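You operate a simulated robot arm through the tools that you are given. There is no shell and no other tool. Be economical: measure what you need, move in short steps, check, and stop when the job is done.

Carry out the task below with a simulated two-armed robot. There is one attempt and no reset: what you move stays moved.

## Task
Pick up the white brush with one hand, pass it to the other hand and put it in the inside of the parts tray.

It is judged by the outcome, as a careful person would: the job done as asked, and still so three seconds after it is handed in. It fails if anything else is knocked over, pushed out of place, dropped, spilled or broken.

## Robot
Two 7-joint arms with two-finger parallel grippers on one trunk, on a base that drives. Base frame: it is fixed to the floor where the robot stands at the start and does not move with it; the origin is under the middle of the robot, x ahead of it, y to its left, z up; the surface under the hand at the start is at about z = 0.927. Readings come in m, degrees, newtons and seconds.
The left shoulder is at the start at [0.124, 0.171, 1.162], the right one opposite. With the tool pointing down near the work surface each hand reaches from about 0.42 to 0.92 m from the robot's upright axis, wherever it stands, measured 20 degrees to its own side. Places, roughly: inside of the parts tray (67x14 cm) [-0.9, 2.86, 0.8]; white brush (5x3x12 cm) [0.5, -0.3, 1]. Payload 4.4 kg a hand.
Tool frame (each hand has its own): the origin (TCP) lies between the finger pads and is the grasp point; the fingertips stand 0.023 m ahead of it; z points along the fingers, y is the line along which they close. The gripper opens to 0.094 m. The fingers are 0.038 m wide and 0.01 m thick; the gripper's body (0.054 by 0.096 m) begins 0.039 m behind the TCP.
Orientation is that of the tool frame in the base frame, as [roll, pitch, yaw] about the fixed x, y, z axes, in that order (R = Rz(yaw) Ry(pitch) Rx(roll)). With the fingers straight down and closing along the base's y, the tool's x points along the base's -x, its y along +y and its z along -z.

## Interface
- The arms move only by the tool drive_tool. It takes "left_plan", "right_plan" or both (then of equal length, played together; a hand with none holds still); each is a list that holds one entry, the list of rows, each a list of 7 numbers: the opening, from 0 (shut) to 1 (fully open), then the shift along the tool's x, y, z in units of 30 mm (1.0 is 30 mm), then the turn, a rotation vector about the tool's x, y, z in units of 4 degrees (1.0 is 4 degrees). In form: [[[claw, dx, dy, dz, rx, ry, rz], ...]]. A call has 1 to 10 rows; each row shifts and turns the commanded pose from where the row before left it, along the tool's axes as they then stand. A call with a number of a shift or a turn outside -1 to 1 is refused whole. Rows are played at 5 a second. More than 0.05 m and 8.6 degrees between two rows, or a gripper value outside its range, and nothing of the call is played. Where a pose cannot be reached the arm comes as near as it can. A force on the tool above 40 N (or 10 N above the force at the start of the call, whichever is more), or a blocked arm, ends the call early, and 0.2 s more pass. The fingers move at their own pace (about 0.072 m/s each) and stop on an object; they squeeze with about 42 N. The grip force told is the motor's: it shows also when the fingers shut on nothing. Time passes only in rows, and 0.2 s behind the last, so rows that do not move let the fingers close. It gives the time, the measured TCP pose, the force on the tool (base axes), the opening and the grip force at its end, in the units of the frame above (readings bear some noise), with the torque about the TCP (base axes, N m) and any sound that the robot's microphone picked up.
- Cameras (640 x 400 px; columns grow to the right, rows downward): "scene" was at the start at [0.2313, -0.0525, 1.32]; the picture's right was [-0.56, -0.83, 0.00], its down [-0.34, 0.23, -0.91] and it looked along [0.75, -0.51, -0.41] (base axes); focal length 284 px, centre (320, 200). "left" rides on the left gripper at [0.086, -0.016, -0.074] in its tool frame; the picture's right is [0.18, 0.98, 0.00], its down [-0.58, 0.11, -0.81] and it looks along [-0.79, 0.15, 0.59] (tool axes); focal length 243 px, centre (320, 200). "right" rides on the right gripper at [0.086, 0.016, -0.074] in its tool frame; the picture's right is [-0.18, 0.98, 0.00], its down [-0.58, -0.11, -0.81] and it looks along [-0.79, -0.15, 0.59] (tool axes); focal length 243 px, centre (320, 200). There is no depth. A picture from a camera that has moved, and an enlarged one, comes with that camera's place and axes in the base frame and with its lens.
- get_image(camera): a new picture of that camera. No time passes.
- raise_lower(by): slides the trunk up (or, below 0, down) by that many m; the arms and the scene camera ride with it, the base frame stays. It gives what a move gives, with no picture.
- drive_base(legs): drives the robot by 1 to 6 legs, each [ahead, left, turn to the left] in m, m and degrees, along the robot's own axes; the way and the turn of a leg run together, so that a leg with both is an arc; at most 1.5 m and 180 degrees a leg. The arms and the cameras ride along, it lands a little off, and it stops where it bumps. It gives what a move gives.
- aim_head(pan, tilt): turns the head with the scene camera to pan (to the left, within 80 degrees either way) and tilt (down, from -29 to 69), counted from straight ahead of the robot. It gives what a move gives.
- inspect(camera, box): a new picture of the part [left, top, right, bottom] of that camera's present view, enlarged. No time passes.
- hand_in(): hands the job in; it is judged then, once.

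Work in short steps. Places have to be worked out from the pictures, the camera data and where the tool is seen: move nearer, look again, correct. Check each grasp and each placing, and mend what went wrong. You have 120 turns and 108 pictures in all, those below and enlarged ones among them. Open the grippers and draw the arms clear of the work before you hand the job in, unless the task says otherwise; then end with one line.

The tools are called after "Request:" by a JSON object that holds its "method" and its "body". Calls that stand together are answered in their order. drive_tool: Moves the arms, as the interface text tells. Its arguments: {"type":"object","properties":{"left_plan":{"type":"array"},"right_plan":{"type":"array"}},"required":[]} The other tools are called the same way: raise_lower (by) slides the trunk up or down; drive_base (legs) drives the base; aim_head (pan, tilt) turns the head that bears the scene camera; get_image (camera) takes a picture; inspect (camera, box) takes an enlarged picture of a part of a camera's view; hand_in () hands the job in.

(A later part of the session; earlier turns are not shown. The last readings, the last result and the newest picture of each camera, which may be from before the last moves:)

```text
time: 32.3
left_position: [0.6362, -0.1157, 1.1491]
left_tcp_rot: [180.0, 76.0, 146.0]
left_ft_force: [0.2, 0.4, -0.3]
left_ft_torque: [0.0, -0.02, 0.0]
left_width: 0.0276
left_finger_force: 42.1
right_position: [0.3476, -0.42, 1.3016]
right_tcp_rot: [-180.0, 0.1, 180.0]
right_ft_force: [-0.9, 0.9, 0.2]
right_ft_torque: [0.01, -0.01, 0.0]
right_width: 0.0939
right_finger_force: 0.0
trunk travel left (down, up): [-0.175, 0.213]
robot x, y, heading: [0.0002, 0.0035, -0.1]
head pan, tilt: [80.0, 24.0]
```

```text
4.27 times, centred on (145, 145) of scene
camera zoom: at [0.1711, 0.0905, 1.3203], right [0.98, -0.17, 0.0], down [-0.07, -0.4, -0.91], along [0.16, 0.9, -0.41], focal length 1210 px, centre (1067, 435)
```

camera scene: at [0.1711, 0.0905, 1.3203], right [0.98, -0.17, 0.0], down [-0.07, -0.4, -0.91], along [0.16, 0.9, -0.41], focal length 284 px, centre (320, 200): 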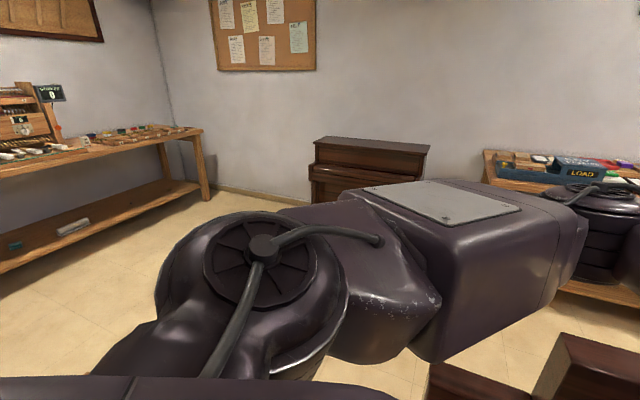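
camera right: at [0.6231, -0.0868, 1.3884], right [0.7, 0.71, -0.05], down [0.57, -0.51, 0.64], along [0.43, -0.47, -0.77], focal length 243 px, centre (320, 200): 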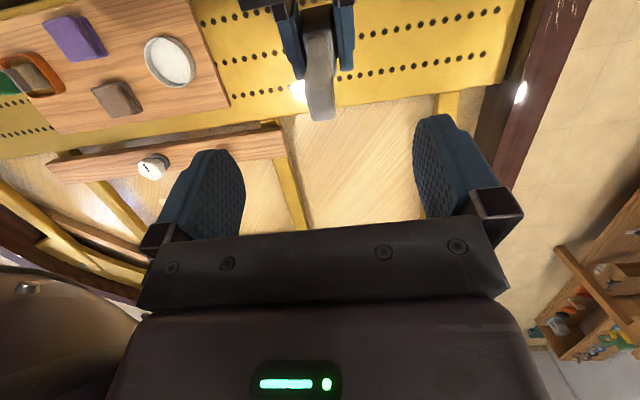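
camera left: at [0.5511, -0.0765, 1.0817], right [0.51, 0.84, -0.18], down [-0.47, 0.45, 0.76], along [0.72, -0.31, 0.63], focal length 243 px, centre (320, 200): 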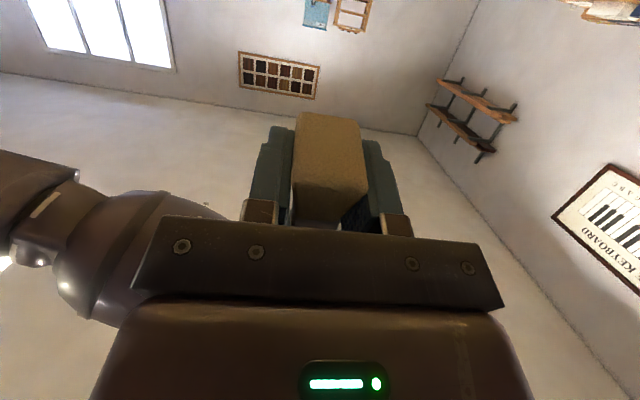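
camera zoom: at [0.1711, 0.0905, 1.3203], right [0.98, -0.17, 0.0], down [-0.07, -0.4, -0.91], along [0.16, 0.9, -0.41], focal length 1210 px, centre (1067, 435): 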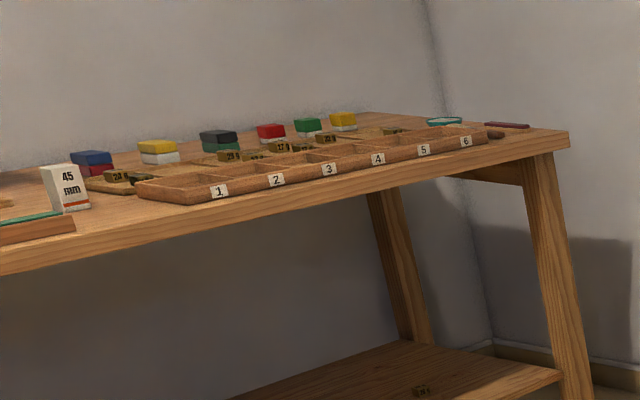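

The parts tray is the six-compartment tray along the edge of the angled bench, running along about (0.58,0.82). I'll retract the left hand and turn it back down, with the brush held horizontal, before driving.

Request:
{"method": "drive_tool", "body": {"left_plan": [[[0, 0, 0, -0.8, 0, 0.5, 0], [0, 0, 0, -0.8, 0, 1, 0], [0, 0, 0, -0.8, 0, 1, 0], [0, 0, 0, -0.6, 0, 1, 0], [0, 0, 0, -0.4, 0, 1, 0], [0, 0, 0, -0.4, 0, 1, 0], [0, 0, 0, 0, 0, 1, 0], [0, 0, 0, 0, 0, 1, 0], [0, 0, 0, 0, 0, 1, 0], [0, 0, 0, 0, 0, 1, 0]]]}}

Request:
{"method": "drive_tool", "body": {"left_plan": [[[0, 0, 0.5, 0, 0, 1, -0.5], [0, 0, 0.5, 0, 0, 1, -0.8], [0, 0, 0.5, 0, 0, 1, -0.8], [0, 0, 0.5, 0, 0, 1, -0.8], [0, 0, 0.5, 0, 0, 1, -0.8], [0, 0, 0.5, 0, 0, 1, -0.8], [0, 0, 0, 0, 0, 1, -1], [0, 0, 0, 0, 0, 1, -1], [0, 0, 0, 0, 0, 1, -1], [0, 0, 0, 0, 0, 0.5, -1]]]}}

Request:
{"method": "aim_head", "body": {"pan": 60, "tilt": 45}}

Request:
{"method": "get_image", "body": {"camera": "scene"}}

Request:
{"method": "get_image", "body": {"camera": "left"}}

```text
time: 34.5
left_position: [0.5476, -0.0576, 1.1881]
left_tcp_rot: [180.0, 37.9, 146.0]
left_ft_force: [0.0, -0.5, -1.4]
left_ft_torque: [0.02, 0.02, 0.02]
left_width: 0.0277
left_finger_force: 42.3
right_position: [0.3463, -0.4189, 1.3018]
right_tcp_rot: [179.9, 0.0, -180.0]
right_ft_force: [0.5, 0.0, -0.7]
right_ft_torque: [-0.04, -0.02, 0.02]
right_width: 0.0941
right_finger_force: 0.0
trunk travel left (down, up): [-0.175, 0.213]
robot x, y, heading: [-0.0016, 0.0005, 0.1]
head pan, tilt: [80.0, 24.0]
```

```text
time: 36.7
left_position: [0.5907, 0.0227, 1.1835]
left_tcp_rot: [-171.4, -3.7, 177.9]
left_ft_force: [-0.8, 0.6, 0.3]
left_ft_torque: [0.0, 0.04, -0.01]
left_width: 0.0
left_finger_force: 41.9
right_position: [0.3469, -0.4202, 1.3006]
right_tcp_rot: [180.0, 0.0, -180.0]
right_ft_force: [-0.9, -0.5, -0.1]
right_ft_torque: [0.0, -0.01, -0.05]
right_width: 0.0943
right_finger_force: 0.0
trunk travel left (down, up): [-0.175, 0.213]
robot x, y, heading: [-0.0, -0.0025, 0.2]
head pan, tilt: [80.0, 24.0]
```

```text
time: 37.6
left_position: [0.5906, 0.021, 1.1837]
left_tcp_rot: [-171.4, -3.5, 177.8]
left_ft_force: [-0.4, 1.1, 0.7]
left_ft_torque: [-0.02, 0.04, -0.01]
left_width: 0.0002
left_finger_force: 41.9
right_position: [0.3465, -0.4204, 1.3018]
right_tcp_rot: [180.0, 0.0, -180.0]
right_ft_force: [-0.6, 0.6, -0.4]
right_ft_torque: [-0.05, 0.02, 0.0]
right_width: 0.0939
right_finger_force: 0.1
trunk travel left (down, up): [-0.175, 0.213]
robot x, y, heading: [0.0005, 0.0011, 0.3]
head pan, tilt: [60.0, 45.0]
```

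```text
73 pictures are left
camera scene: at [0.1956, 0.07, 1.2882], right [0.87, -0.5, 0.0], down [-0.35, -0.61, -0.71], along [0.35, 0.61, -0.71], focal length 284 px, centre (320, 200)
```

scene: 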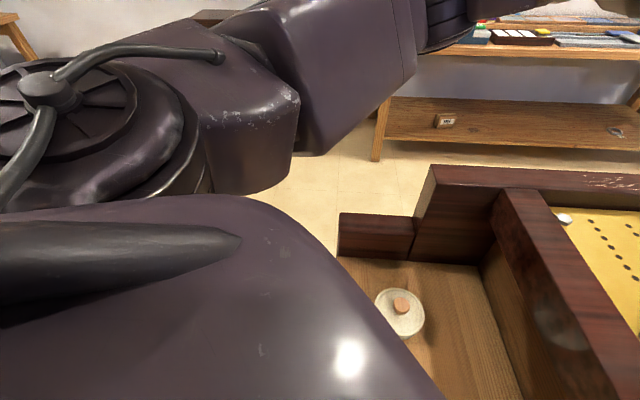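

```text
72 pictures are left
camera left: at [0.5092, 0.0212, 1.2633], right [-0.16, 0.98, -0.14], down [0.64, 0.2, 0.74], along [0.75, 0.03, -0.66], focal length 243 px, centre (320, 200)
```

left: 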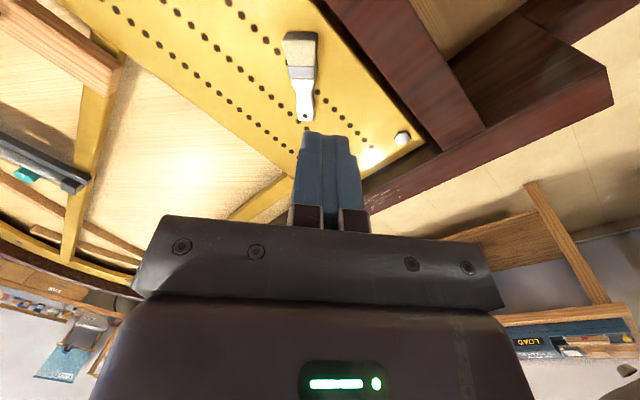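

The left gripper reads 0 width: the brush slipped out of its grip while turning and now lies on the yellow plate. Nothing else looks disturbed. I'll inspect the brush and its surroundings so I can recover it.

Request:
{"method": "inspect", "body": {"camera": "left", "box": [260, 20, 350, 130]}}

Request:
{"method": "aim_head", "body": {"pan": -5, "tilt": 35}}

Request:
{"method": "get_image", "body": {"camera": "scene"}}

```text
3.64 times, centred on (305, 75) of left
camera zoom: at [0.5092, 0.0212, 1.2633], right [-0.16, 0.98, -0.14], down [0.64, 0.2, 0.74], along [0.75, 0.03, -0.66], focal length 882 px, centre (374, 654)
```

zoom: 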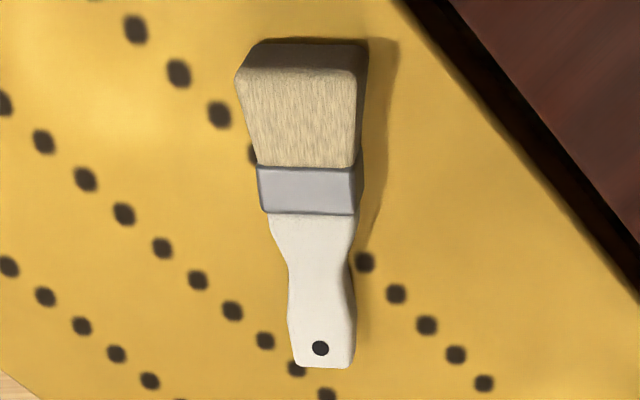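

```text
time: 38.9
left_position: [0.5912, 0.0218, 1.1832]
left_tcp_rot: [-171.4, -3.7, 177.8]
left_ft_force: [0.6, 0.5, 1.0]
left_ft_torque: [0.0, -0.01, -0.02]
left_width: 0.0
left_finger_force: 41.6
right_position: [0.3465, -0.4196, 1.3017]
right_tcp_rot: [-180.0, 0.1, -179.9]
right_ft_force: [0.2, 0.3, 0.1]
right_ft_torque: [0.0, -0.01, -0.05]
right_width: 0.0939
right_finger_force: 0.0
trunk travel left (down, up): [-0.175, 0.213]
robot x, y, heading: [-0.0025, 0.0014, 0.1]
head pan, tilt: [-5.0, 35.0]
```

```text
70 pictures are left
camera scene: at [0.2427, -0.0081, 1.3029], right [-0.09, -1.0, 0.0], down [-0.57, 0.05, -0.82], along [0.82, -0.07, -0.57], focal length 284 px, centre (320, 200)
```

scene: 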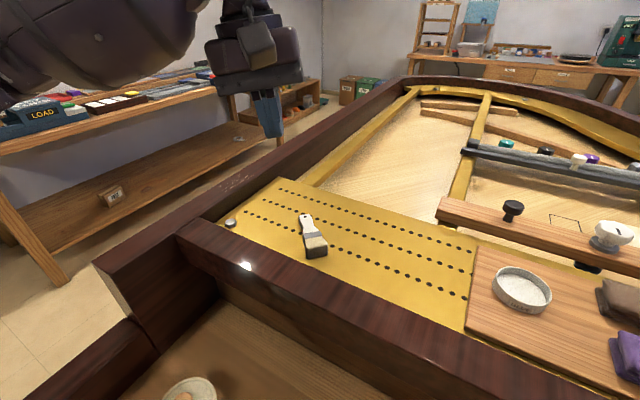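

The brush lies flat with its handle along about (0.986,0.165) and its ferrule near (0.635,-0.023); the bristles flare, which explains the slip. Next I'll pick it up with the left hand on the ferrule and neck, then pass it to the right hand, which will hold the handle firmly. First I level and yaw the left tool and open it.

Request:
{"method": "drive_tool", "body": {"left_plan": [[[1, 0, 0, 0, -0.72, -0.36, -0.7], [1, 0, 0, 0, -0.71, -0.36, -0.7], [1, 0, 0, 0, -0.71, -0.35, -0.7], [1, 0, 0, 0, 0, 0, -0.8], [1, 0, 0, 0, 0, 0, 0]]]}}

```text
time: 40.1
left_position: [0.5904, 0.0218, 1.1849]
left_tcp_rot: [179.7, 0.2, -170.3]
left_ft_force: [-0.5, 0.2, 0.3]
left_ft_torque: [0.04, -0.02, 0.01]
left_width: 0.0939
left_finger_force: 0.0
right_position: [0.3464, -0.4189, 1.3013]
right_tcp_rot: [-180.0, 0.0, 180.0]
right_ft_force: [0.2, 0.5, -0.1]
right_ft_torque: [0.01, 0.01, -0.01]
right_width: 0.0941
right_finger_force: 0.1
trunk travel left (down, up): [-0.175, 0.213]
robot x, y, heading: [-0.0023, -0.0014, 0.0]
head pan, tilt: [-5.0, 35.0]
```

The left tool is level at yaw -170. I'll move above the neck and ferrule and go down to z = 1.03 for a look.

Request:
{"method": "drive_tool", "body": {"left_plan": [[[1, -0.245, -0.287, 0.86, 0, 0, 0], [1, -0.245, -0.287, 0.86, 0, 0, 0], [1, -0.245, -0.287, 0.86, 0, 0, 0], [1, -0.245, -0.287, 0.86, 0, 0, 0], [1, -0.245, -0.287, 0.86, 0, 0, 0], [1, -0.245, -0.287, 0.86, 0, 0, 0], [1, 0, 0, 0, 0, 0, 0]]]}}

Request:
{"method": "get_image", "body": {"camera": "left"}}

Request:
{"method": "inspect", "body": {"camera": "scene", "box": [220, 140, 400, 280]}}

```text
time: 41.7
left_position: [0.6424, -0.0219, 1.029]
left_tcp_rot: [179.9, 0.2, -170.3]
left_ft_force: [-0.9, 0.8, -0.4]
left_ft_torque: [0.0, 0.0, 0.03]
left_width: 0.0939
left_finger_force: 0.1
right_position: [0.346, -0.4197, 1.3009]
right_tcp_rot: [-179.9, 0.2, 179.9]
right_ft_force: [0.8, 0.8, -0.4]
right_ft_torque: [0.01, -0.03, 0.0]
right_width: 0.0939
right_finger_force: 0.0
trunk travel left (down, up): [-0.175, 0.213]
robot x, y, heading: [-0.0019, -0.0006, 0.1]
head pan, tilt: [-5.0, 35.0]
```

```text
69 pictures are left
camera left: at [0.5603, -0.0514, 1.101], right [-0.35, 0.94, 0.0], down [0.55, 0.2, 0.81], along [0.76, 0.28, -0.59], focal length 243 px, centre (320, 200)
```

left: 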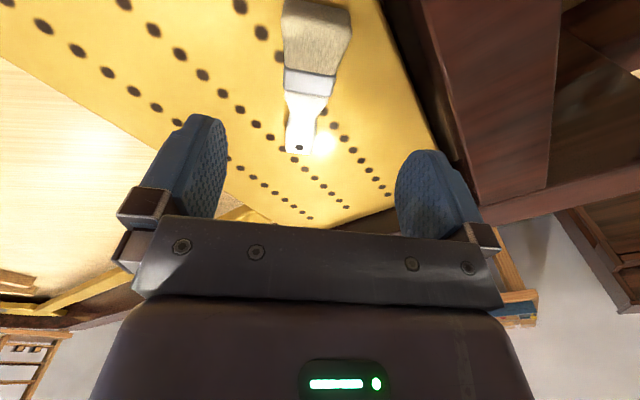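

```text
2.86 times, centred on (310, 210) of scene
camera zoom: at [0.2422, -0.008, 1.3031], right [-0.09, -1.0, 0.0], down [-0.57, 0.05, -0.82], along [0.82, -0.07, -0.57], focal length 810 px, centre (349, 171)
```

zoom: 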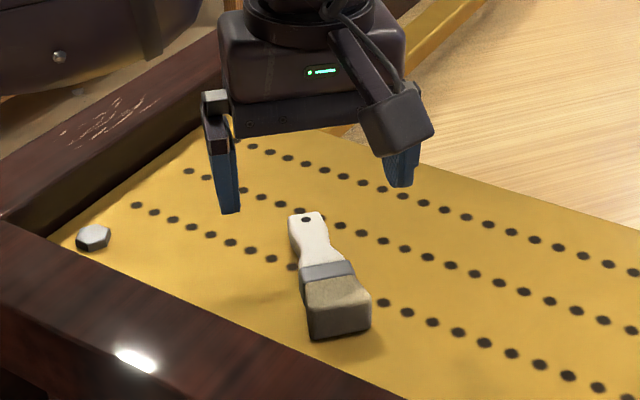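

The left view puts the ferrule centre at about (0.635,-0.029), so I'll shift 5 mm and descend until the fingertips are just above the plate.

Request:
{"method": "drive_tool", "body": {"left_plan": [[[1, 0, -0.17, 0.7, 0, 0, 0], [1, 0, 0, 0.7, 0, 0, 0], [1, 0, 0, 0.7, 0, 0, 0], [1, 0, 0, 0.37, 0, 0, 0], [1, 0, 0, 0, 0, 0, 0]]]}}

Request:
{"method": "get_image", "body": {"camera": "left"}}

Request:
{"method": "inspect", "body": {"camera": "scene", "box": [220, 140, 400, 280]}}

```text
time: 42.9
left_position: [0.6439, -0.0267, 0.9548]
left_tcp_rot: [179.8, 0.1, -170.3]
left_ft_force: [-0.3, -0.2, 0.5]
left_ft_torque: [0.03, -0.01, -0.01]
left_width: 0.094
left_finger_force: 0.1
right_position: [0.3463, -0.4202, 1.3013]
right_tcp_rot: [-180.0, 0.0, 180.0]
right_ft_force: [0.4, 0.4, -0.3]
right_ft_torque: [0.0, 0.02, 0.01]
right_width: 0.0938
right_finger_force: 0.1
trunk travel left (down, up): [-0.175, 0.213]
robot x, y, heading: [0.0001, 0.0018, -0.1]
head pan, tilt: [-5.0, 35.0]
```

```text
67 pictures are left
camera left: at [0.5613, -0.0555, 1.0266], right [-0.35, 0.94, 0.0], down [0.55, 0.2, 0.81], along [0.76, 0.28, -0.59], focal length 243 px, centre (320, 200)
```

left: 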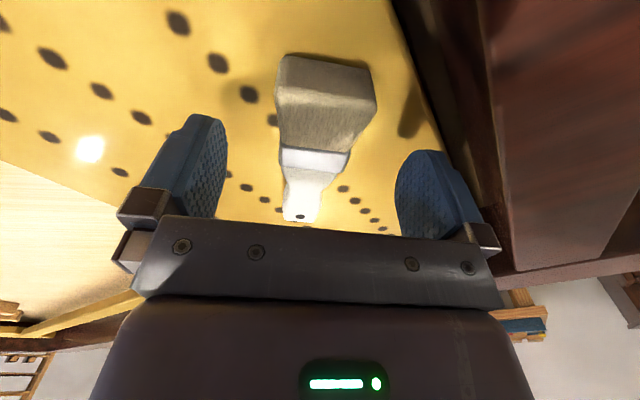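

```text
2.86 times, centred on (310, 210) of scene
camera zoom: at [0.2426, -0.0082, 1.303], right [-0.09, -1.0, 0.0], down [-0.57, 0.05, -0.82], along [0.82, -0.07, -0.57], focal length 810 px, centre (349, 171)
```

zoom: 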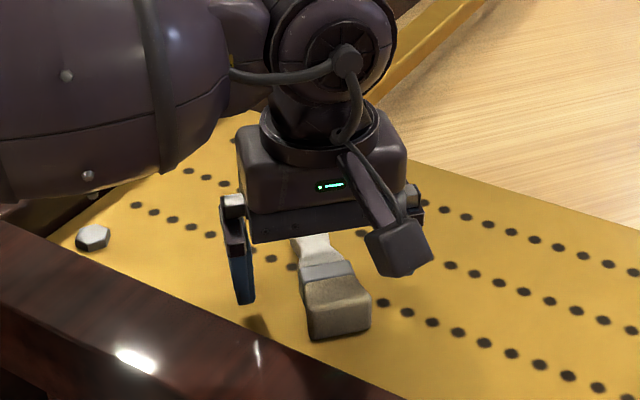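

The brush lies between the open fingers with the ferrule slightly on the robot side of the TCP, as planned. I'll close gently.

Request:
{"method": "drive_tool", "body": {"left_plan": [[[0.6, 0, 0, 0, 0, 0, 0], [0.4, 0, 0, 0, 0, 0, 0], [0.2, 0, 0, 0, 0, 0, 0], [0, 0, 0, 0, 0, 0, 0], [0, 0, 0, 0, 0, 0, 0], [0, 0, 0, 0, 0, 0, 0]]]}}

Request:
{"method": "get_image", "body": {"camera": "left"}}

```text
time: 44.3
left_position: [0.6431, -0.0259, 0.9535]
left_tcp_rot: [179.8, 0.2, -170.3]
left_ft_force: [1.0, 0.5, 0.7]
left_ft_torque: [-0.05, -0.05, 0.01]
left_width: 0.037
left_finger_force: 42.0
right_position: [0.3464, -0.4201, 1.3013]
right_tcp_rot: [180.0, -0.1, -180.0]
right_ft_force: [0.0, -0.4, -0.4]
right_ft_torque: [0.02, -0.02, 0.0]
right_width: 0.0939
right_finger_force: 0.1
trunk travel left (down, up): [-0.175, 0.213]
robot x, y, heading: [0.0009, 0.0013, 0.1]
head pan, tilt: [-5.0, 35.0]
```

```text
65 pictures are left
camera left: at [0.5612, -0.0556, 1.0268], right [-0.35, 0.94, 0.0], down [0.55, 0.2, 0.81], along [0.76, 0.28, -0.59], focal length 243 px, centre (320, 200)
```

left: 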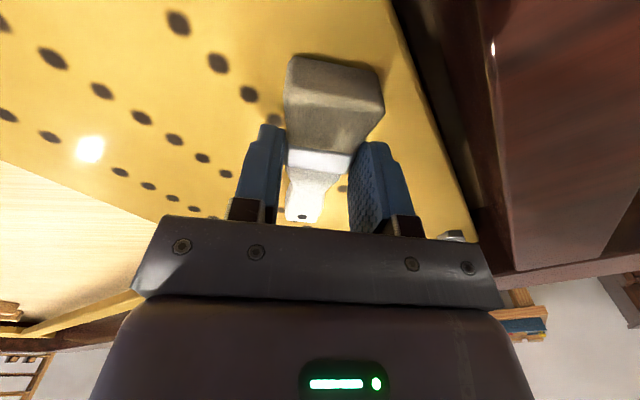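

It closed on the ferrule at 37 mm. I'll lift in small steps, watching the width.

Request:
{"method": "drive_tool", "body": {"left_plan": [[[0, 0, 0, -0.2, 0, 0, 0], [0, 0, 0, -0.4, 0, 0, 0], [0, 0, 0, -0.6, 0, 0, 0], [0, 0, 0, -0.6, 0, 0, 0], [0, 0, 0, -0.6, 0, 0, 0], [0, 0, 0, -0.6, 0, 0, 0], [0, 0, 0, -0.6, 0, 0, 0], [0, 0, 0, -0.6, 0, 0, 0], [0, 0, 0, -0.4, 0, 0, 0], [0, 0, 0, 0, 0, 0, 0]]]}}

Request:
{"method": "get_image", "body": {"camera": "left"}}

```text
time: 46.5
left_position: [0.6441, -0.0268, 1.0926]
left_tcp_rot: [179.8, 0.0, -170.3]
left_ft_force: [-0.2, 0.2, -0.8]
left_ft_torque: [0.01, 0.0, -0.03]
left_width: 0.0363
left_finger_force: 42.6
right_position: [0.3467, -0.4199, 1.301]
right_tcp_rot: [-179.9, 0.0, 180.0]
right_ft_force: [-0.1, 0.0, 0.1]
right_ft_torque: [0.0, -0.01, 0.01]
right_width: 0.0941
right_finger_force: 0.0
trunk travel left (down, up): [-0.175, 0.213]
robot x, y, heading: [-0.0013, 0.0043, -0.1]
head pan, tilt: [-5.0, 35.0]
```

```text
64 pictures are left
camera left: at [0.5613, -0.0556, 1.1657], right [-0.35, 0.94, 0.0], down [0.55, 0.2, 0.81], along [0.76, 0.28, -0.59], focal length 243 px, centre (320, 200)
```

left: 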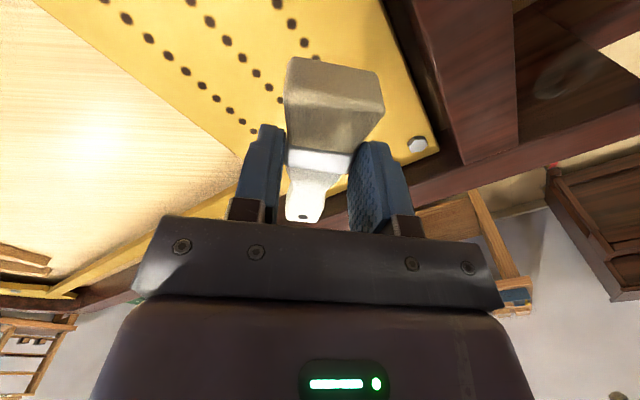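

The hold is solid. I'll yaw the left hand to 146° while rising a little, then check the grip again.

Request:
{"method": "drive_tool", "body": {"left_plan": [[[0, 0, 0, -0.2, 0, 0, 1], [0, 0, 0, -0.2, 0, 0, 1], [0, 0, 0, -0.2, 0, 0, 1], [0, 0, 0, -0.2, 0, 0, 1], [0, 0, 0, -0.2, 0, 0, 1], [0, 0, 0, -0.2, 0, 0, 1], [0, 0, 0, -0.2, 0, 0, 1], [0, 0, 0, -0.2, 0, 0, 1], [0, 0, 0, -0.2, 0, 0, 1], [0, 0, 0, -0.2, 0, 0, 1]]]}}

Request:
{"method": "drive_tool", "body": {"left_plan": [[[0, 0, -0.3, 0, 0, -0.5, 0.5], [0, 0, -0.3, 0, 0, -1, 0.4], [0, 0, -0.3, 0, 0, -1, 0], [0, 0, -0.3, 0, 0, -1, 0], [0, 0, -0.3, 0, 0, -1, 0], [0, 0, 0, 0, 0, -1, 0]]]}}

Request:
{"method": "get_image", "body": {"camera": "left"}}

```text
time: 48.7
left_position: [0.6428, -0.027, 1.1534]
left_tcp_rot: [179.7, -0.1, 149.5]
left_ft_force: [0.1, -0.1, -0.4]
left_ft_torque: [-0.03, 0.01, 0.0]
left_width: 0.0366
left_finger_force: 42.3
right_position: [0.3462, -0.4193, 1.3009]
right_tcp_rot: [-179.9, 0.0, -179.9]
right_ft_force: [0.2, -0.6, -0.3]
right_ft_torque: [0.0, 0.0, 0.01]
right_width: 0.0942
right_finger_force: 0.1
trunk travel left (down, up): [-0.175, 0.213]
robot x, y, heading: [0.0, -0.0023, 0.1]
head pan, tilt: [-5.0, 35.0]
```

```text
time: 50.1
left_position: [0.6197, -0.0627, 1.1524]
left_tcp_rot: [179.5, 22.0, 146.0]
left_ft_force: [-0.5, -0.1, -1.6]
left_ft_torque: [-0.01, 0.02, 0.0]
left_width: 0.0365
left_finger_force: 42.1
right_position: [0.3454, -0.4181, 1.3]
right_tcp_rot: [-180.0, 0.0, -180.0]
right_ft_force: [0.5, 0.2, -0.3]
right_ft_torque: [-0.02, 0.02, -0.02]
right_width: 0.0938
right_finger_force: 0.0
trunk travel left (down, up): [-0.175, 0.213]
robot x, y, heading: [-0.0035, 0.0016, -0.1]
head pan, tilt: [-5.0, 35.0]
```

```text
63 pictures are left
camera left: at [0.5208, -0.0159, 1.1873], right [0.41, 0.91, -0.06], down [0.25, -0.05, 0.97], along [0.88, -0.41, -0.25], focal length 243 px, centre (320, 200)
```

left: 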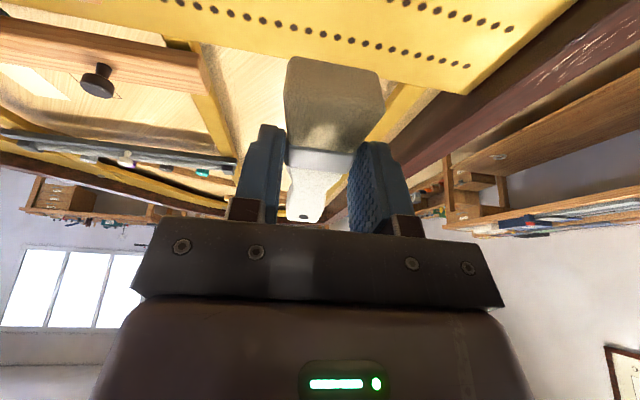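

The grip is stable with the width unchanged and no slip in the picture. I'll keep pitching up to about 72°.

Request:
{"method": "drive_tool", "body": {"left_plan": [[[0, 0, 0, 0, 0, -1, 0], [0, 0, 0, 0, 0, -1, 0], [0, 0, 0, 0, 0, -1, 0], [0, 0, 0, 0, 0, -1, 0], [0, 0, 0, 0, 0, -1, 0], [0, 0, 0, 0, 0, -1, 0], [0, 0, 0, 0, 0, -1, 0], [0, 0, 0, 0, 0, -1, 0], [0, 0, 0, 0, 0, -1, 0], [0, 0, 0, 0, 0, -1, 0]]]}}

Request:
{"method": "drive_tool", "body": {"left_plan": [[[0, 0, 0, 0, 0, -1, 0], [0, 0, 0, 0, 0, -1, 0], [0, 0, 0, 0, 0, -1, 0], [0, 0, 0, 0, 0, -0.5, 0], [0, 0, 0, 0, 0, 0, 0]]]}}

Request:
{"method": "get_image", "body": {"camera": "left"}}

Request:
{"method": "get_image", "body": {"camera": "scene"}}

```text
time: 52.3
left_position: [0.6199, -0.0639, 1.1529]
left_tcp_rot: [179.3, 61.9, 145.3]
left_ft_force: [0.5, -0.6, -0.2]
left_ft_torque: [0.02, 0.01, 0.0]
left_width: 0.0364
left_finger_force: 42.1
right_position: [0.347, -0.42, 1.3012]
right_tcp_rot: [180.0, 0.0, 180.0]
right_ft_force: [-0.2, 0.6, 0.5]
right_ft_torque: [0.0, 0.03, 0.01]
right_width: 0.0939
right_finger_force: 0.1
trunk travel left (down, up): [-0.175, 0.213]
robot x, y, heading: [0.0, -0.0006, -0.1]
head pan, tilt: [-5.0, 35.0]
```

```text
time: 53.5
left_position: [0.6196, -0.064, 1.152]
left_tcp_rot: [178.5, 75.9, 144.6]
left_ft_force: [0.1, -0.8, -1.3]
left_ft_torque: [0.0, 0.06, 0.02]
left_width: 0.0362
left_finger_force: 42.0
right_position: [0.3465, -0.4197, 1.3002]
right_tcp_rot: [-179.9, 0.0, -180.0]
right_ft_force: [0.1, -0.6, -1.6]
right_ft_torque: [-0.02, 0.0, -0.02]
right_width: 0.0939
right_finger_force: 0.0
trunk travel left (down, up): [-0.175, 0.213]
robot x, y, heading: [0.0002, -0.0028, 0.2]
head pan, tilt: [-5.0, 35.0]
```

```text
62 pictures are left
camera left: at [0.533, -0.0244, 1.0847], right [0.51, 0.84, -0.17], down [-0.47, 0.44, 0.76], along [0.72, -0.31, 0.63], focal length 243 px, centre (320, 200)
```

left: 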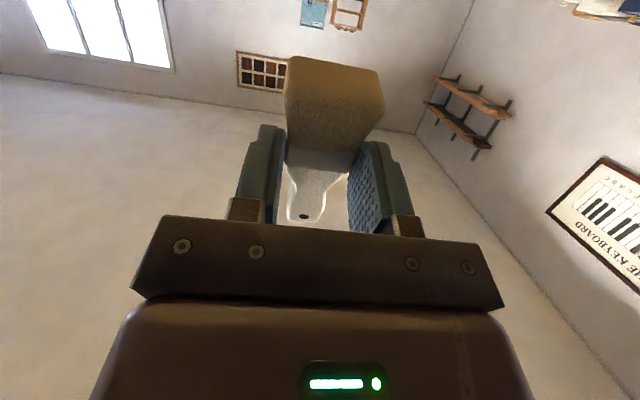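

```text
61 pictures are left
camera scene: at [0.2427, -0.0082, 1.303], right [-0.09, -1.0, 0.0], down [-0.57, 0.05, -0.82], along [0.82, -0.07, -0.57], focal length 284 px, centre (320, 200)
```

scene: 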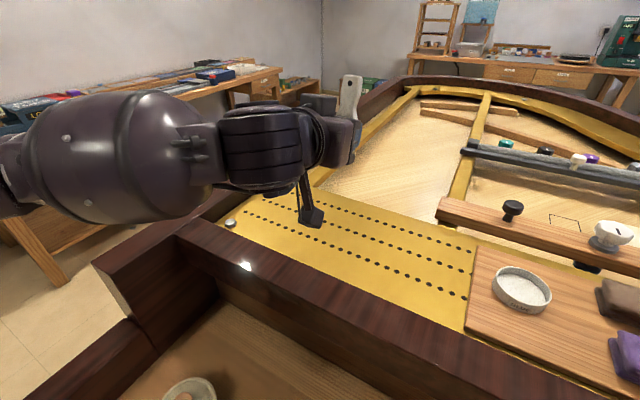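

The brush is upright in the left hand with no slip. For the right grip I want the TCP at about (0.640,-0.079,1.191), tilted -14° and closing across the handle. I start by yawing the right hand and moving it in high from its own side.

Request:
{"method": "drive_tool", "body": {"right_plan": [[[1, 0, 0, -0.2, 0, 0, 0.98], [1, 0, 0, -0.2, 0, 0, 0.98], [1, 0, 0, -0.2, 0, 0, 0.98], [1, 0, 0, -0.2, 0, 0, 0.98], [1, 0, 0, -0.2, 0, 0, 0.98], [1, 0, 0, 0, 0, 0, 0.98], [1, 0, 0, 0, 0, 0, 0.98], [1, 0, 0, 0, 0, 0, 0.98], [1, 0, 0, 0, 0, 0, 0.98], [1, 0, 0, 0, 0, 0, 0]]]}}

Request:
{"method": "drive_tool", "body": {"right_plan": [[[1, -0.5, 0.9, 0, 0, 0, 0], [1, -0.5, 0.9, 0, 0, 0, 0], [1, -0.5, 0.9, 0, 0, 0, 0], [1, -0.5, 0.9, 0, 0, 0, 0], [1, -0.4, 0.9, 0, 0, 0, 0], [1, 0, 0.9, 0, 0, 0.9, 0], [1, 0, 0.9, 0, 0, 0.9, 0], [1, 0, 0.9, 0, 0, 0.9, 0], [1, 0, 0.9, 0, 0, 0.8, 0], [1, 0, 0, 0, 0, 0, 0]]]}}

Request:
{"method": "get_image", "body": {"camera": "right"}}

Request:
{"method": "get_image", "body": {"camera": "scene"}}

```text
time: 55.7
left_position: [0.619, -0.0644, 1.1519]
left_tcp_rot: [178.4, 75.9, 144.5]
left_ft_force: [-0.4, 0.1, -0.9]
left_ft_torque: [-0.01, -0.01, -0.02]
left_width: 0.0364
left_finger_force: 41.9
right_position: [0.3466, -0.4201, 1.3316]
right_tcp_rot: [180.0, 0.0, 144.6]
right_ft_force: [0.6, 0.2, 0.3]
right_ft_torque: [0.02, 0.0, 0.04]
right_width: 0.094
right_finger_force: 0.0
trunk travel left (down, up): [-0.175, 0.213]
robot x, y, heading: [0.0027, -0.0004, 0.1]
head pan, tilt: [-5.0, 35.0]
```

```text
time: 57.9
left_position: [0.6187, -0.0653, 1.1535]
left_tcp_rot: [178.3, 75.9, 144.5]
left_ft_force: [-1.0, -0.5, -0.2]
left_ft_torque: [0.02, 0.02, -0.02]
left_width: 0.0361
left_finger_force: 42.1
right_position: [0.5445, -0.2638, 1.3311]
right_tcp_rot: [179.9, -14.0, 144.6]
right_ft_force: [0.3, 0.0, -0.7]
right_ft_torque: [-0.01, -0.02, 0.01]
right_width: 0.094
right_finger_force: 0.2
trunk travel left (down, up): [-0.175, 0.213]
robot x, y, heading: [-0.0002, 0.0004, 0.2]
head pan, tilt: [-5.0, 35.0]
```

```text
60 pictures are left
camera right: at [0.5002, -0.2116, 1.4247], right [0.71, 0.7, -0.04], down [0.56, -0.53, 0.64], along [0.43, -0.48, -0.77], focal length 243 px, centre (320, 200)
```

right: 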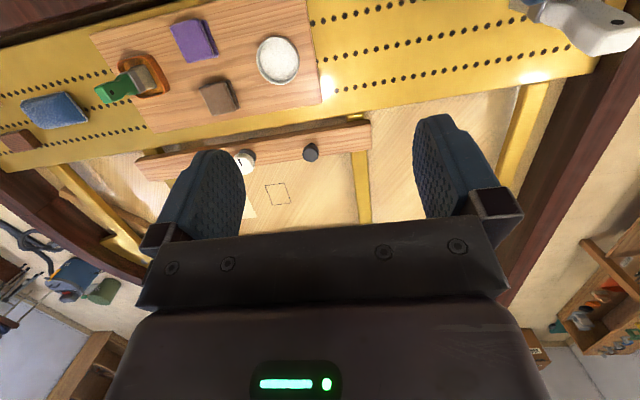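

```text
59 pictures are left
camera scene: at [0.2421, -0.0085, 1.3032], right [-0.09, -1.0, 0.0], down [-0.57, 0.05, -0.82], along [0.82, -0.07, -0.57], focal length 284 px, centre (320, 200)
```

scene: 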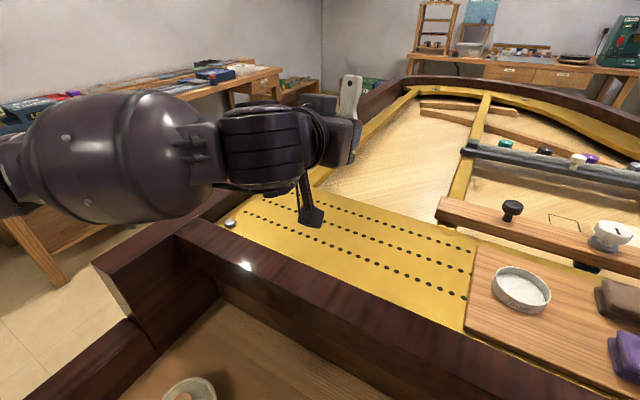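

I'll carry on to the point about 12 cm above the grip along the handle's axis.

Request:
{"method": "drive_tool", "body": {"right_plan": [[[1, -0.03, 0.86, 0, 0, 0, 0], [1, -0.03, 0.86, 0, 0, 0, 0], [1, -0.03, 0.86, 0, 0, 0, 0], [1, -0.03, 0.86, 0, 0, 0, 0], [1, -0.03, 0.86, 0, 0, 0, 0], [1, 0, 0.86, 0.2, 0, 0, 0], [1, 0, 0.86, 0.3, 0, 0, -0.15], [1, 0, 0.86, 0.3, 0, 0, -0.2], [1, 0, 0, 0, 0, 0, 0]]]}}

Request:
{"method": "get_image", "body": {"camera": "right"}}

Request:
{"method": "get_image", "body": {"camera": "left"}}

Request:
{"method": "get_image", "body": {"camera": "scene"}}

```text
time: 59.9
left_position: [0.6182, -0.0644, 1.1522]
left_tcp_rot: [178.5, 75.9, 144.6]
left_ft_force: [0.1, -0.6, -1.1]
left_ft_torque: [-0.01, 0.01, 0.0]
left_width: 0.0366
left_finger_force: 41.7
right_position: [0.5867, -0.223, 1.3291]
right_tcp_rot: [179.7, -14.1, 145.4]
right_ft_force: [0.4, 0.1, 0.4]
right_ft_torque: [-0.02, 0.05, 0.02]
right_width: 0.094
right_finger_force: 0.1
right hand out of reach, approached as far as the arm can: row 3, 4, 5, 6, 7, 8
trunk travel left (down, up): [-0.175, 0.213]
robot x, y, heading: [0.0027, 0.0011, -0.1]
head pan, tilt: [-5.0, 35.0]
```

```text
58 pictures are left
camera right: at [0.5416, -0.1711, 1.4237], right [0.71, 0.71, -0.04], down [0.56, -0.52, 0.64], along [0.43, -0.47, -0.77], focal length 243 px, centre (320, 200)
```

right: 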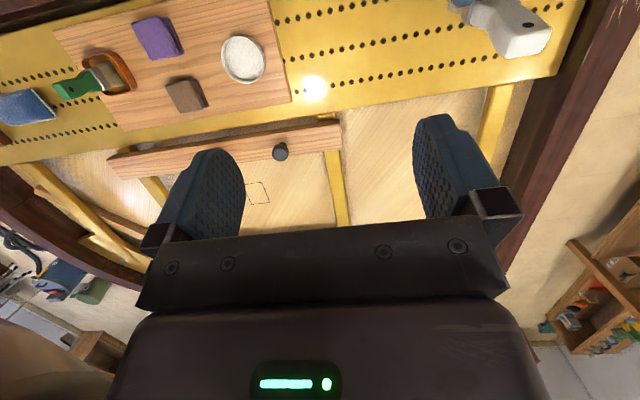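

```text
57 pictures are left
camera left: at [0.533, -0.0244, 1.0849], right [0.51, 0.84, -0.17], down [-0.47, 0.44, 0.76], along [0.72, -0.31, 0.63], focal length 243 px, centre (320, 200)
```

left: 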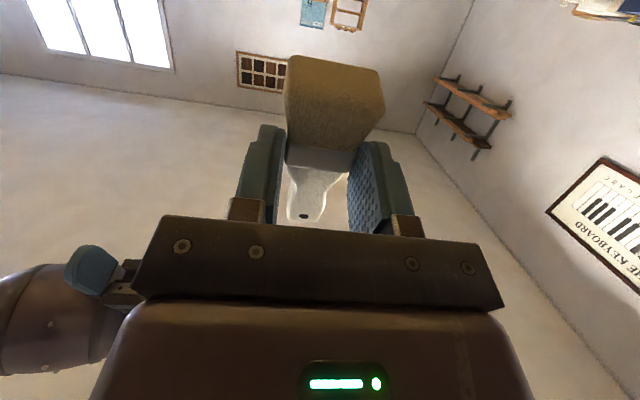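

```text
56 pictures are left
camera scene: at [0.2426, -0.0082, 1.303], right [-0.09, -1.0, 0.0], down [-0.57, 0.05, -0.82], along [0.82, -0.07, -0.57], focal length 284 px, centre (320, 200)
```

scene: 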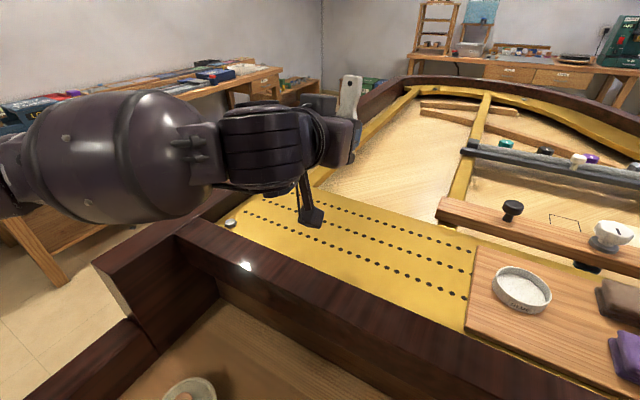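

The right hand can't reach in at that height. I'll bring the left hand lower and a little further right, to about (0.638,-0.119,1.107), where the right hand reached before.

Request:
{"method": "drive_tool", "body": {"left_plan": [[[0, 0.27, -0.29, 0.47, 0, 0, 0], [0, 0.27, -0.29, 0.47, 0, 0, 0], [0, 0.27, -0.29, 0.47, 0, 0, 0], [0, 0.27, -0.29, 0.47, 0, 0, 0], [0, 0, 0, 0, 0, 0, 0]]]}}

Request:
{"method": "drive_tool", "body": {"right_plan": [[[1, 0, 0, 0.4, 0, 0, 0], [1, 0, 0, 0.4, 0, 0, 0], [1, 0, 0, 0, 0, 0, 0]]]}}

```text
time: 61.1
left_position: [0.6234, -0.0784, 1.1405]
left_tcp_rot: [178.5, 75.8, 144.6]
left_ft_force: [-0.8, -0.1, -1.3]
left_ft_torque: [0.01, 0.04, -0.01]
left_width: 0.0365
left_finger_force: 42.3
left hand out of reach, approached as far as the arm can: row 2, 3, 4
right_position: [0.5865, -0.2224, 1.3308]
right_tcp_rot: [179.7, -14.0, 145.5]
right_ft_force: [-0.3, 0.1, -0.5]
right_ft_torque: [0.0, 0.01, -0.02]
right_width: 0.0941
right_finger_force: 0.1
trunk travel left (down, up): [-0.175, 0.213]
robot x, y, heading: [-0.0009, 0.0023, 0.2]
head pan, tilt: [-5.0, 35.0]
```

```text
time: 61.9
left_position: [0.624, -0.0787, 1.1408]
left_tcp_rot: [178.5, 75.9, 144.7]
left_ft_force: [0.1, -0.1, -1.2]
left_ft_torque: [0.0, 0.01, 0.0]
left_width: 0.0363
left_finger_force: 42.5
right_position: [0.5831, -0.2185, 1.308]
right_tcp_rot: [179.6, -14.0, 146.1]
right_ft_force: [0.5, -0.9, 0.2]
right_ft_torque: [0.01, 0.0, 0.02]
right_width: 0.0941
right_finger_force: 0.0
trunk travel left (down, up): [-0.175, 0.213]
robot x, y, heading: [0.0009, 0.0018, -0.1]
head pan, tilt: [-5.0, 35.0]
```

The left hand's wrist limit blocks that. The earlier handover pose for the left hand, (0.638,-0.116,1.15), did work for both arms, so I'll go there.

Request:
{"method": "drive_tool", "body": {"left_plan": [[[0, -0.3, -0.2, 0.2, 0, 0, 0], [0, -0.15, -0.3, 0.4, 0, 0, 0], [0, -0.1, -0.26, 0.37, 0, 0, 0], [0, 0, 0, 0, 0, 0, 0]]]}}

Request:
{"method": "drive_tool", "body": {"right_plan": [[[1, 0, 0, 0.4, 0, 0, 0], [1, 0, 0, 0.4, 0, 0, 0], [1, 0, 0, 0, 0, 0, 0]]]}}

```text
time: 62.9
left_position: [0.6378, -0.116, 1.1505]
left_tcp_rot: [178.5, 75.9, 144.7]
left_ft_force: [-0.1, -0.2, -1.3]
left_ft_torque: [0.03, 0.01, 0.0]
left_width: 0.0364
left_finger_force: 42.3
right_position: [0.582, -0.2174, 1.3077]
right_tcp_rot: [179.6, -14.0, 146.2]
right_ft_force: [0.2, 0.6, -0.5]
right_ft_torque: [-0.01, -0.01, 0.0]
right_width: 0.0943
right_finger_force: 0.1
trunk travel left (down, up): [-0.175, 0.213]
robot x, y, heading: [0.0008, -0.0019, 0.0]
head pan, tilt: [-5.0, 35.0]
```

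```text
time: 63.7
left_position: [0.6377, -0.1157, 1.1491]
left_tcp_rot: [178.4, 75.9, 144.6]
left_ft_force: [0.2, 0.5, -1.0]
left_ft_torque: [-0.02, 0.0, 0.0]
left_width: 0.0363
left_finger_force: 42.2
right_position: [0.5761, -0.2154, 1.2852]
right_tcp_rot: [179.6, -14.1, 146.3]
right_ft_force: [-0.3, 0.6, -0.9]
right_ft_torque: [-0.02, -0.02, 0.02]
right_width: 0.0941
right_finger_force: 0.1
trunk travel left (down, up): [-0.175, 0.213]
robot x, y, heading: [-0.002, -0.0021, 0.0]
head pan, tilt: [-5.0, 35.0]
```

Both are in workable poses. I'll bring the right hand sideways to about 8 cm above its grip point on the handle.

Request:
{"method": "drive_tool", "body": {"right_plan": [[[1, -0.5, 0.3, 0, 0, 0, 0], [1, -0.5, 0.7, 0, 0, 0, 0], [1, -0.41, 0.8, 0, 0, 0, 0], [1, 0, 0.9, 0, 0, 0, 0], [1, 0, 0.7, 0, 0, 0, 0], [1, 0, 0.5, 0, 0, 0, 0], [1, 0, 0, 0, 0, 0, 0]]]}}

Request:
{"method": "get_image", "body": {"camera": "right"}}

Request:
{"method": "get_image", "body": {"camera": "scene"}}

```text
time: 65.3
left_position: [0.6378, -0.1145, 1.1502]
left_tcp_rot: [178.5, 75.9, 144.5]
left_ft_force: [-0.1, 0.3, -1.0]
left_ft_torque: [0.03, 0.02, 0.0]
left_width: 0.0364
left_finger_force: 41.6
right_position: [0.6024, -0.2197, 1.2816]
right_tcp_rot: [179.7, -14.0, 146.0]
right_ft_force: [-0.2, -0.2, -0.4]
right_ft_torque: [-0.02, 0.01, 0.01]
right_width: 0.094
right_finger_force: 0.0
right hand out of reach, approached as far as the arm can: row 2, 3, 4, 5, 6
trunk travel left (down, up): [-0.175, 0.213]
robot x, y, heading: [0.0031, -0.0001, 0.0]
head pan, tilt: [-5.0, 35.0]
```

```text
55 pictures are left
camera right: at [0.5565, -0.1702, 1.3748], right [0.7, 0.72, -0.04], down [0.57, -0.52, 0.64], along [0.44, -0.47, -0.77], focal length 243 px, centre (320, 200)
```

right: 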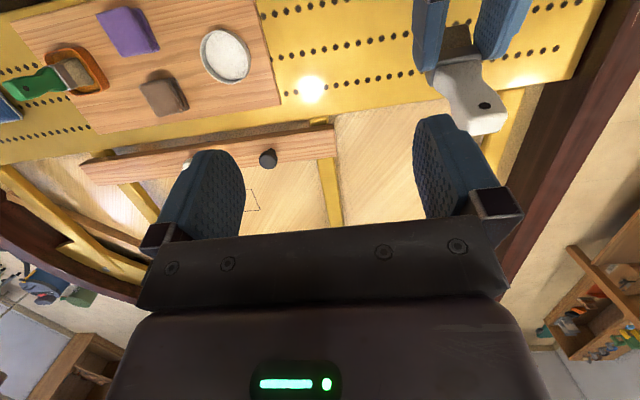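

```text
54 pictures are left
camera scene: at [0.2427, -0.0082, 1.3029], right [-0.09, -1.0, 0.0], down [-0.57, 0.05, -0.82], along [0.82, -0.07, -0.57], focal length 284 px, centre (320, 200)
```

scene: 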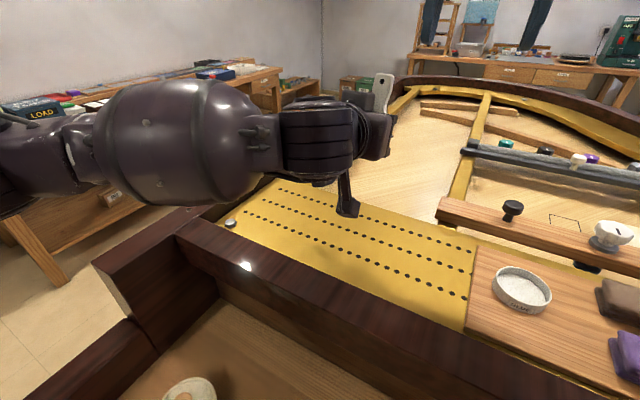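

The tilt is what limits the right arm here, since it reached the area untilted before. I'll untilt it first and then move in laterally, keeping the fingertips above the handle's end.

Request:
{"method": "drive_tool", "body": {"right_plan": [[[1, 0, 0, 0, 0, -0.9, 0], [1, 0, 0, 0, 0, -0.9, 0], [1, 0, 0, 0, 0, -0.9, 0], [1, 0, 0, 0, 0, -0.8, 0], [1, 0, 0.4, 0.6, 0, 0, 0], [1, -0.1, 0.6, 0.6, 0, 0, 0], [1, -0.1, 0.6, 0, 0, 0, 0], [1, -0.1, 0.6, 0, 0, 0, 0], [1, 0, 0, 0, 0, 0, 0]]]}}

Request:
{"method": "get_image", "body": {"camera": "right"}}

```text
time: 67.3
left_position: [0.6377, -0.1142, 1.1507]
left_tcp_rot: [178.4, 76.0, 144.5]
left_ft_force: [0.4, -0.1, -1.1]
left_ft_torque: [0.04, 0.04, 0.03]
left_width: 0.0361
left_finger_force: 41.6
right_position: [0.6127, -0.2142, 1.2594]
right_tcp_rot: [179.5, 0.0, 146.2]
right_ft_force: [-0.2, 0.1, -0.3]
right_ft_torque: [0.0, -0.03, 0.0]
right_width: 0.094
right_finger_force: 0.1
right hand out of reach, approached as far as the arm can: row 6, 7, 8
trunk travel left (down, up): [-0.175, 0.213]
robot x, y, heading: [0.0014, 0.0031, 0.1]
head pan, tilt: [-5.0, 35.0]
```

```text
53 pictures are left
camera right: at [0.5509, -0.1515, 1.3346], right [0.7, 0.71, 0.01], down [0.42, -0.42, 0.81], along [0.58, -0.56, -0.59], focal length 243 px, centre (320, 200)
```

right: 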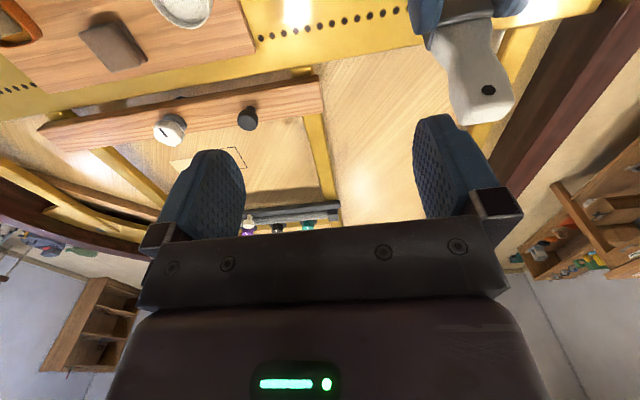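

The arm seems to have ended up in a worse posture. I'll take the right hand back to where it made its first good approach, (0.49,-0.344,1.21), then back the left hand off along its axis.

Request:
{"method": "drive_tool", "body": {"right_plan": [[[1, 0.3, -0.8, 0, 0, 0, 0], [1, 0.3, -0.8, 0, 0, 0, 0], [1, 0.2, -0.8, 0, 0, 0, 0], [1, 0.2, -0.8, 0.3, 0, 0, 0], [1, 0.2, -0.8, 0.4, 0, 0, 0], [1, 0.2, -0.8, 0.4, 0, 0, 0], [1, 0, -0.8, 0.4, 0, 0, 0], [1, 0, 0, 0, 0, 0, 0]]]}}

Request:
{"method": "drive_tool", "body": {"left_plan": [[[0, 0, 0, -0.6, 0, 0, 0], [0, 0, 0, -0.6, 0, 0, 0], [0, 0, 0, -0.6, 0, 0, 0], [0, 0.1, 0, -0.6, 0, 0, 0], [0, 0.15, 0, -0.6, 0, 0, 0], [0, 0.15, 0, -0.6, 0, 0, 0], [0, 0.15, 0, -0.6, 0, 0, 0], [0, 0.15, 0, -0.6, 0, 0, 0], [0, 0, 0, 0, 0, 0, 0]]]}}

```text
time: 69.1
left_position: [0.6381, -0.1144, 1.1508]
left_tcp_rot: [178.6, 75.8, 144.8]
left_ft_force: [-0.8, -1.1, -0.4]
left_ft_torque: [0.01, 0.03, -0.04]
left_width: 0.0364
left_finger_force: 42.3
right_position: [0.4866, -0.3286, 1.2133]
right_tcp_rot: [179.7, 0.0, 146.1]
right_ft_force: [0.4, -0.2, 0.6]
right_ft_torque: [-0.01, 0.04, -0.01]
right_width: 0.0941
right_finger_force: 0.1
trunk travel left (down, up): [-0.175, 0.213]
robot x, y, heading: [0.0002, 0.0012, 0.2]
head pan, tilt: [-5.0, 35.0]
```

```text
time: 71.1
left_position: [0.5172, -0.033, 1.1653]
left_tcp_rot: [178.5, 75.9, 144.7]
left_ft_force: [0.7, -0.7, -0.8]
left_ft_torque: [0.01, 0.03, 0.0]
left_width: 0.0364
left_finger_force: 42.2
right_position: [0.4871, -0.3303, 1.2133]
right_tcp_rot: [179.7, 0.0, 146.1]
right_ft_force: [0.3, 0.0, 1.0]
right_ft_torque: [0.01, 0.01, 0.0]
right_width: 0.0944
right_finger_force: 0.1
trunk travel left (down, up): [-0.175, 0.213]
robot x, y, heading: [-0.0009, 0.0004, 0.1]
head pan, tilt: [-5.0, 35.0]
```

The grip is unchanged. Now the right hand goes along the earlier low path (z = 1.21) towards (0.655,-0.13).

Request:
{"method": "drive_tool", "body": {"right_plan": [[[1, -0.09, 0.86, 0, 0, 0, 0], [1, -0.09, 0.86, 0, 0, 0, 0], [1, -0.09, 0.86, 0, 0, 0, 0], [1, -0.09, 0.86, 0, 0, 0, 0], [1, -0.09, 0.86, 0, 0, 0, 0], [1, -0.09, 0.86, 0, 0, 0, 0], [1, -0.09, 0.86, 0, 0, 0, 0], [1, -0.09, 0.86, 0, 0, 0, 0], [1, -0.09, 0.86, 0, 0, 0, 0], [1, 0, 0.86, 0, 0, 0, 0]]]}}

Request:
{"method": "get_image", "body": {"camera": "scene"}}

```text
time: 73.3
left_position: [0.518, -0.0337, 1.1658]
left_tcp_rot: [178.4, 75.9, 144.7]
left_ft_force: [0.1, 0.3, -0.8]
left_ft_torque: [0.03, 0.04, -0.01]
left_width: 0.0363
left_finger_force: 41.7
right_position: [0.6036, -0.19, 1.2143]
right_tcp_rot: [179.6, 0.0, 146.1]
right_ft_force: [0.4, 0.2, -0.1]
right_ft_torque: [0.01, -0.01, 0.03]
right_width: 0.0941
right_finger_force: 0.1
right hand out of reach, approached as far as the arm can: row 8, 9, 10
trunk travel left (down, up): [-0.175, 0.213]
robot x, y, heading: [-0.0031, -0.0003, 0.2]
head pan, tilt: [-5.0, 35.0]
```

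```text
52 pictures are left
camera scene: at [0.2429, -0.0081, 1.3029], right [-0.09, -1.0, 0.0], down [-0.57, 0.05, -0.82], along [0.82, -0.07, -0.57], focal length 284 px, centre (320, 200)
```

scene: 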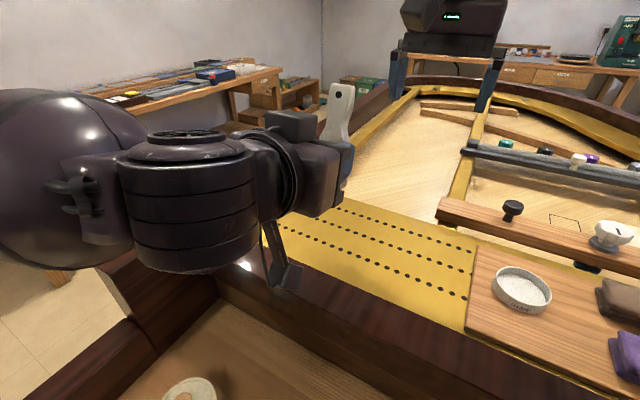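

The right wrist seems to limit at this yaw, so I'll rotate the whole handover by +20° (both hands to yaw about 166°), which suits the right arm better.

Request:
{"method": "drive_tool", "body": {"left_plan": [[[0, 0, 0, 0, -0.97, 0, -0.24], [0, 0, 0, 0, -0.97, 0, -0.24], [0, 0, 0, 0, -0.97, 0, -0.24], [0, 0, 0, 0, -0.97, 0, -0.24], [0, 0, 0, 0, -0.97, 0, -0.24], [0, 0, 0, 0, 0, 0, 0]]], "right_plan": [[[1, 0, 0, 0, 0, 0, -1], [1, 0, 0, 0, 0, 0, -1], [1, 0, 0, 0, 0, 0, -1], [1, 0, 0, 0, 0, 0, -1], [1, 0, 0, 0, 0, 0, -1], [1, 0, 0, 0, 0, 0, 0]]]}}

Request:
{"method": "drive_tool", "body": {"right_plan": [[[1, 0, 0.5, 0, 0, 0.5, 0], [1, 0, 0.5, 0, 0, 0.5, 0], [1, 0, 0, 0, 0, 0.5, 0], [1, 0, 0, 0, 0, 0.5, 0], [1, 0, 0, 0, 0, 0.5, 0], [1, 0, 0, 0, 0, 0.5, 0], [1, 0, 0, 0, 0, 0.5, 0], [1, 0, 0, 0, 0, 0, 0]]]}}

Request:
{"method": "get_image", "body": {"camera": "scene"}}

```text
time: 74.7
left_position: [0.518, -0.0335, 1.1649]
left_tcp_rot: [178.5, 76.0, 164.6]
left_ft_force: [0.6, 0.3, -1.4]
left_ft_torque: [0.05, 0.04, -0.01]
left_width: 0.0364
left_finger_force: 42.9
right_position: [0.603, -0.1902, 1.2133]
right_tcp_rot: [179.7, 0.1, 166.1]
right_ft_force: [1.1, -0.2, -0.6]
right_ft_torque: [0.04, -0.02, 0.01]
right_width: 0.0939
right_finger_force: 0.0
trunk travel left (down, up): [-0.175, 0.213]
robot x, y, heading: [-0.0018, -0.0027, -0.1]
head pan, tilt: [-5.0, 35.0]
```

```text
time: 76.5
left_position: [0.5166, -0.0338, 1.1657]
left_tcp_rot: [178.3, 76.0, 164.4]
left_ft_force: [0.2, 0.4, -1.0]
left_ft_torque: [0.02, 0.02, 0.0]
left_width: 0.0362
left_finger_force: 42.6
right_position: [0.6108, -0.2327, 1.2341]
right_tcp_rot: [179.6, -13.8, 166.1]
right_ft_force: [1.0, -0.4, 0.7]
right_ft_torque: [0.03, 0.01, -0.03]
right_width: 0.0941
right_finger_force: 0.0
right hand out of reach, approached as far as the arm can: row 1, 2, 4, 5, 6
trunk travel left (down, up): [-0.175, 0.213]
robot x, y, heading: [-0.001, 0.0007, -0.2]
head pan, tilt: [-5.0, 35.0]
```

```text
51 pictures are left
camera scene: at [0.2425, -0.0081, 1.303], right [-0.09, -1.0, 0.0], down [-0.57, 0.05, -0.82], along [0.82, -0.07, -0.57], focal length 284 px, centre (320, 200)
```

scene: 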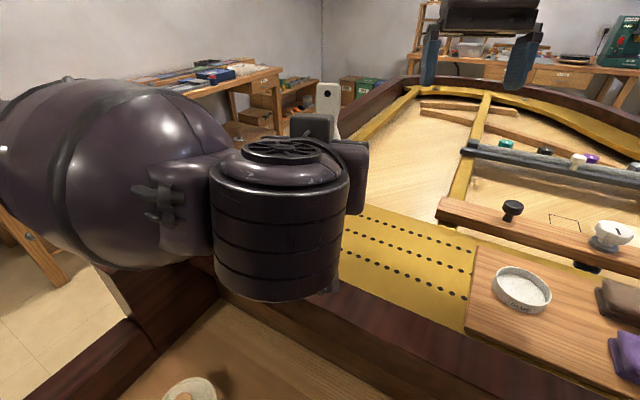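

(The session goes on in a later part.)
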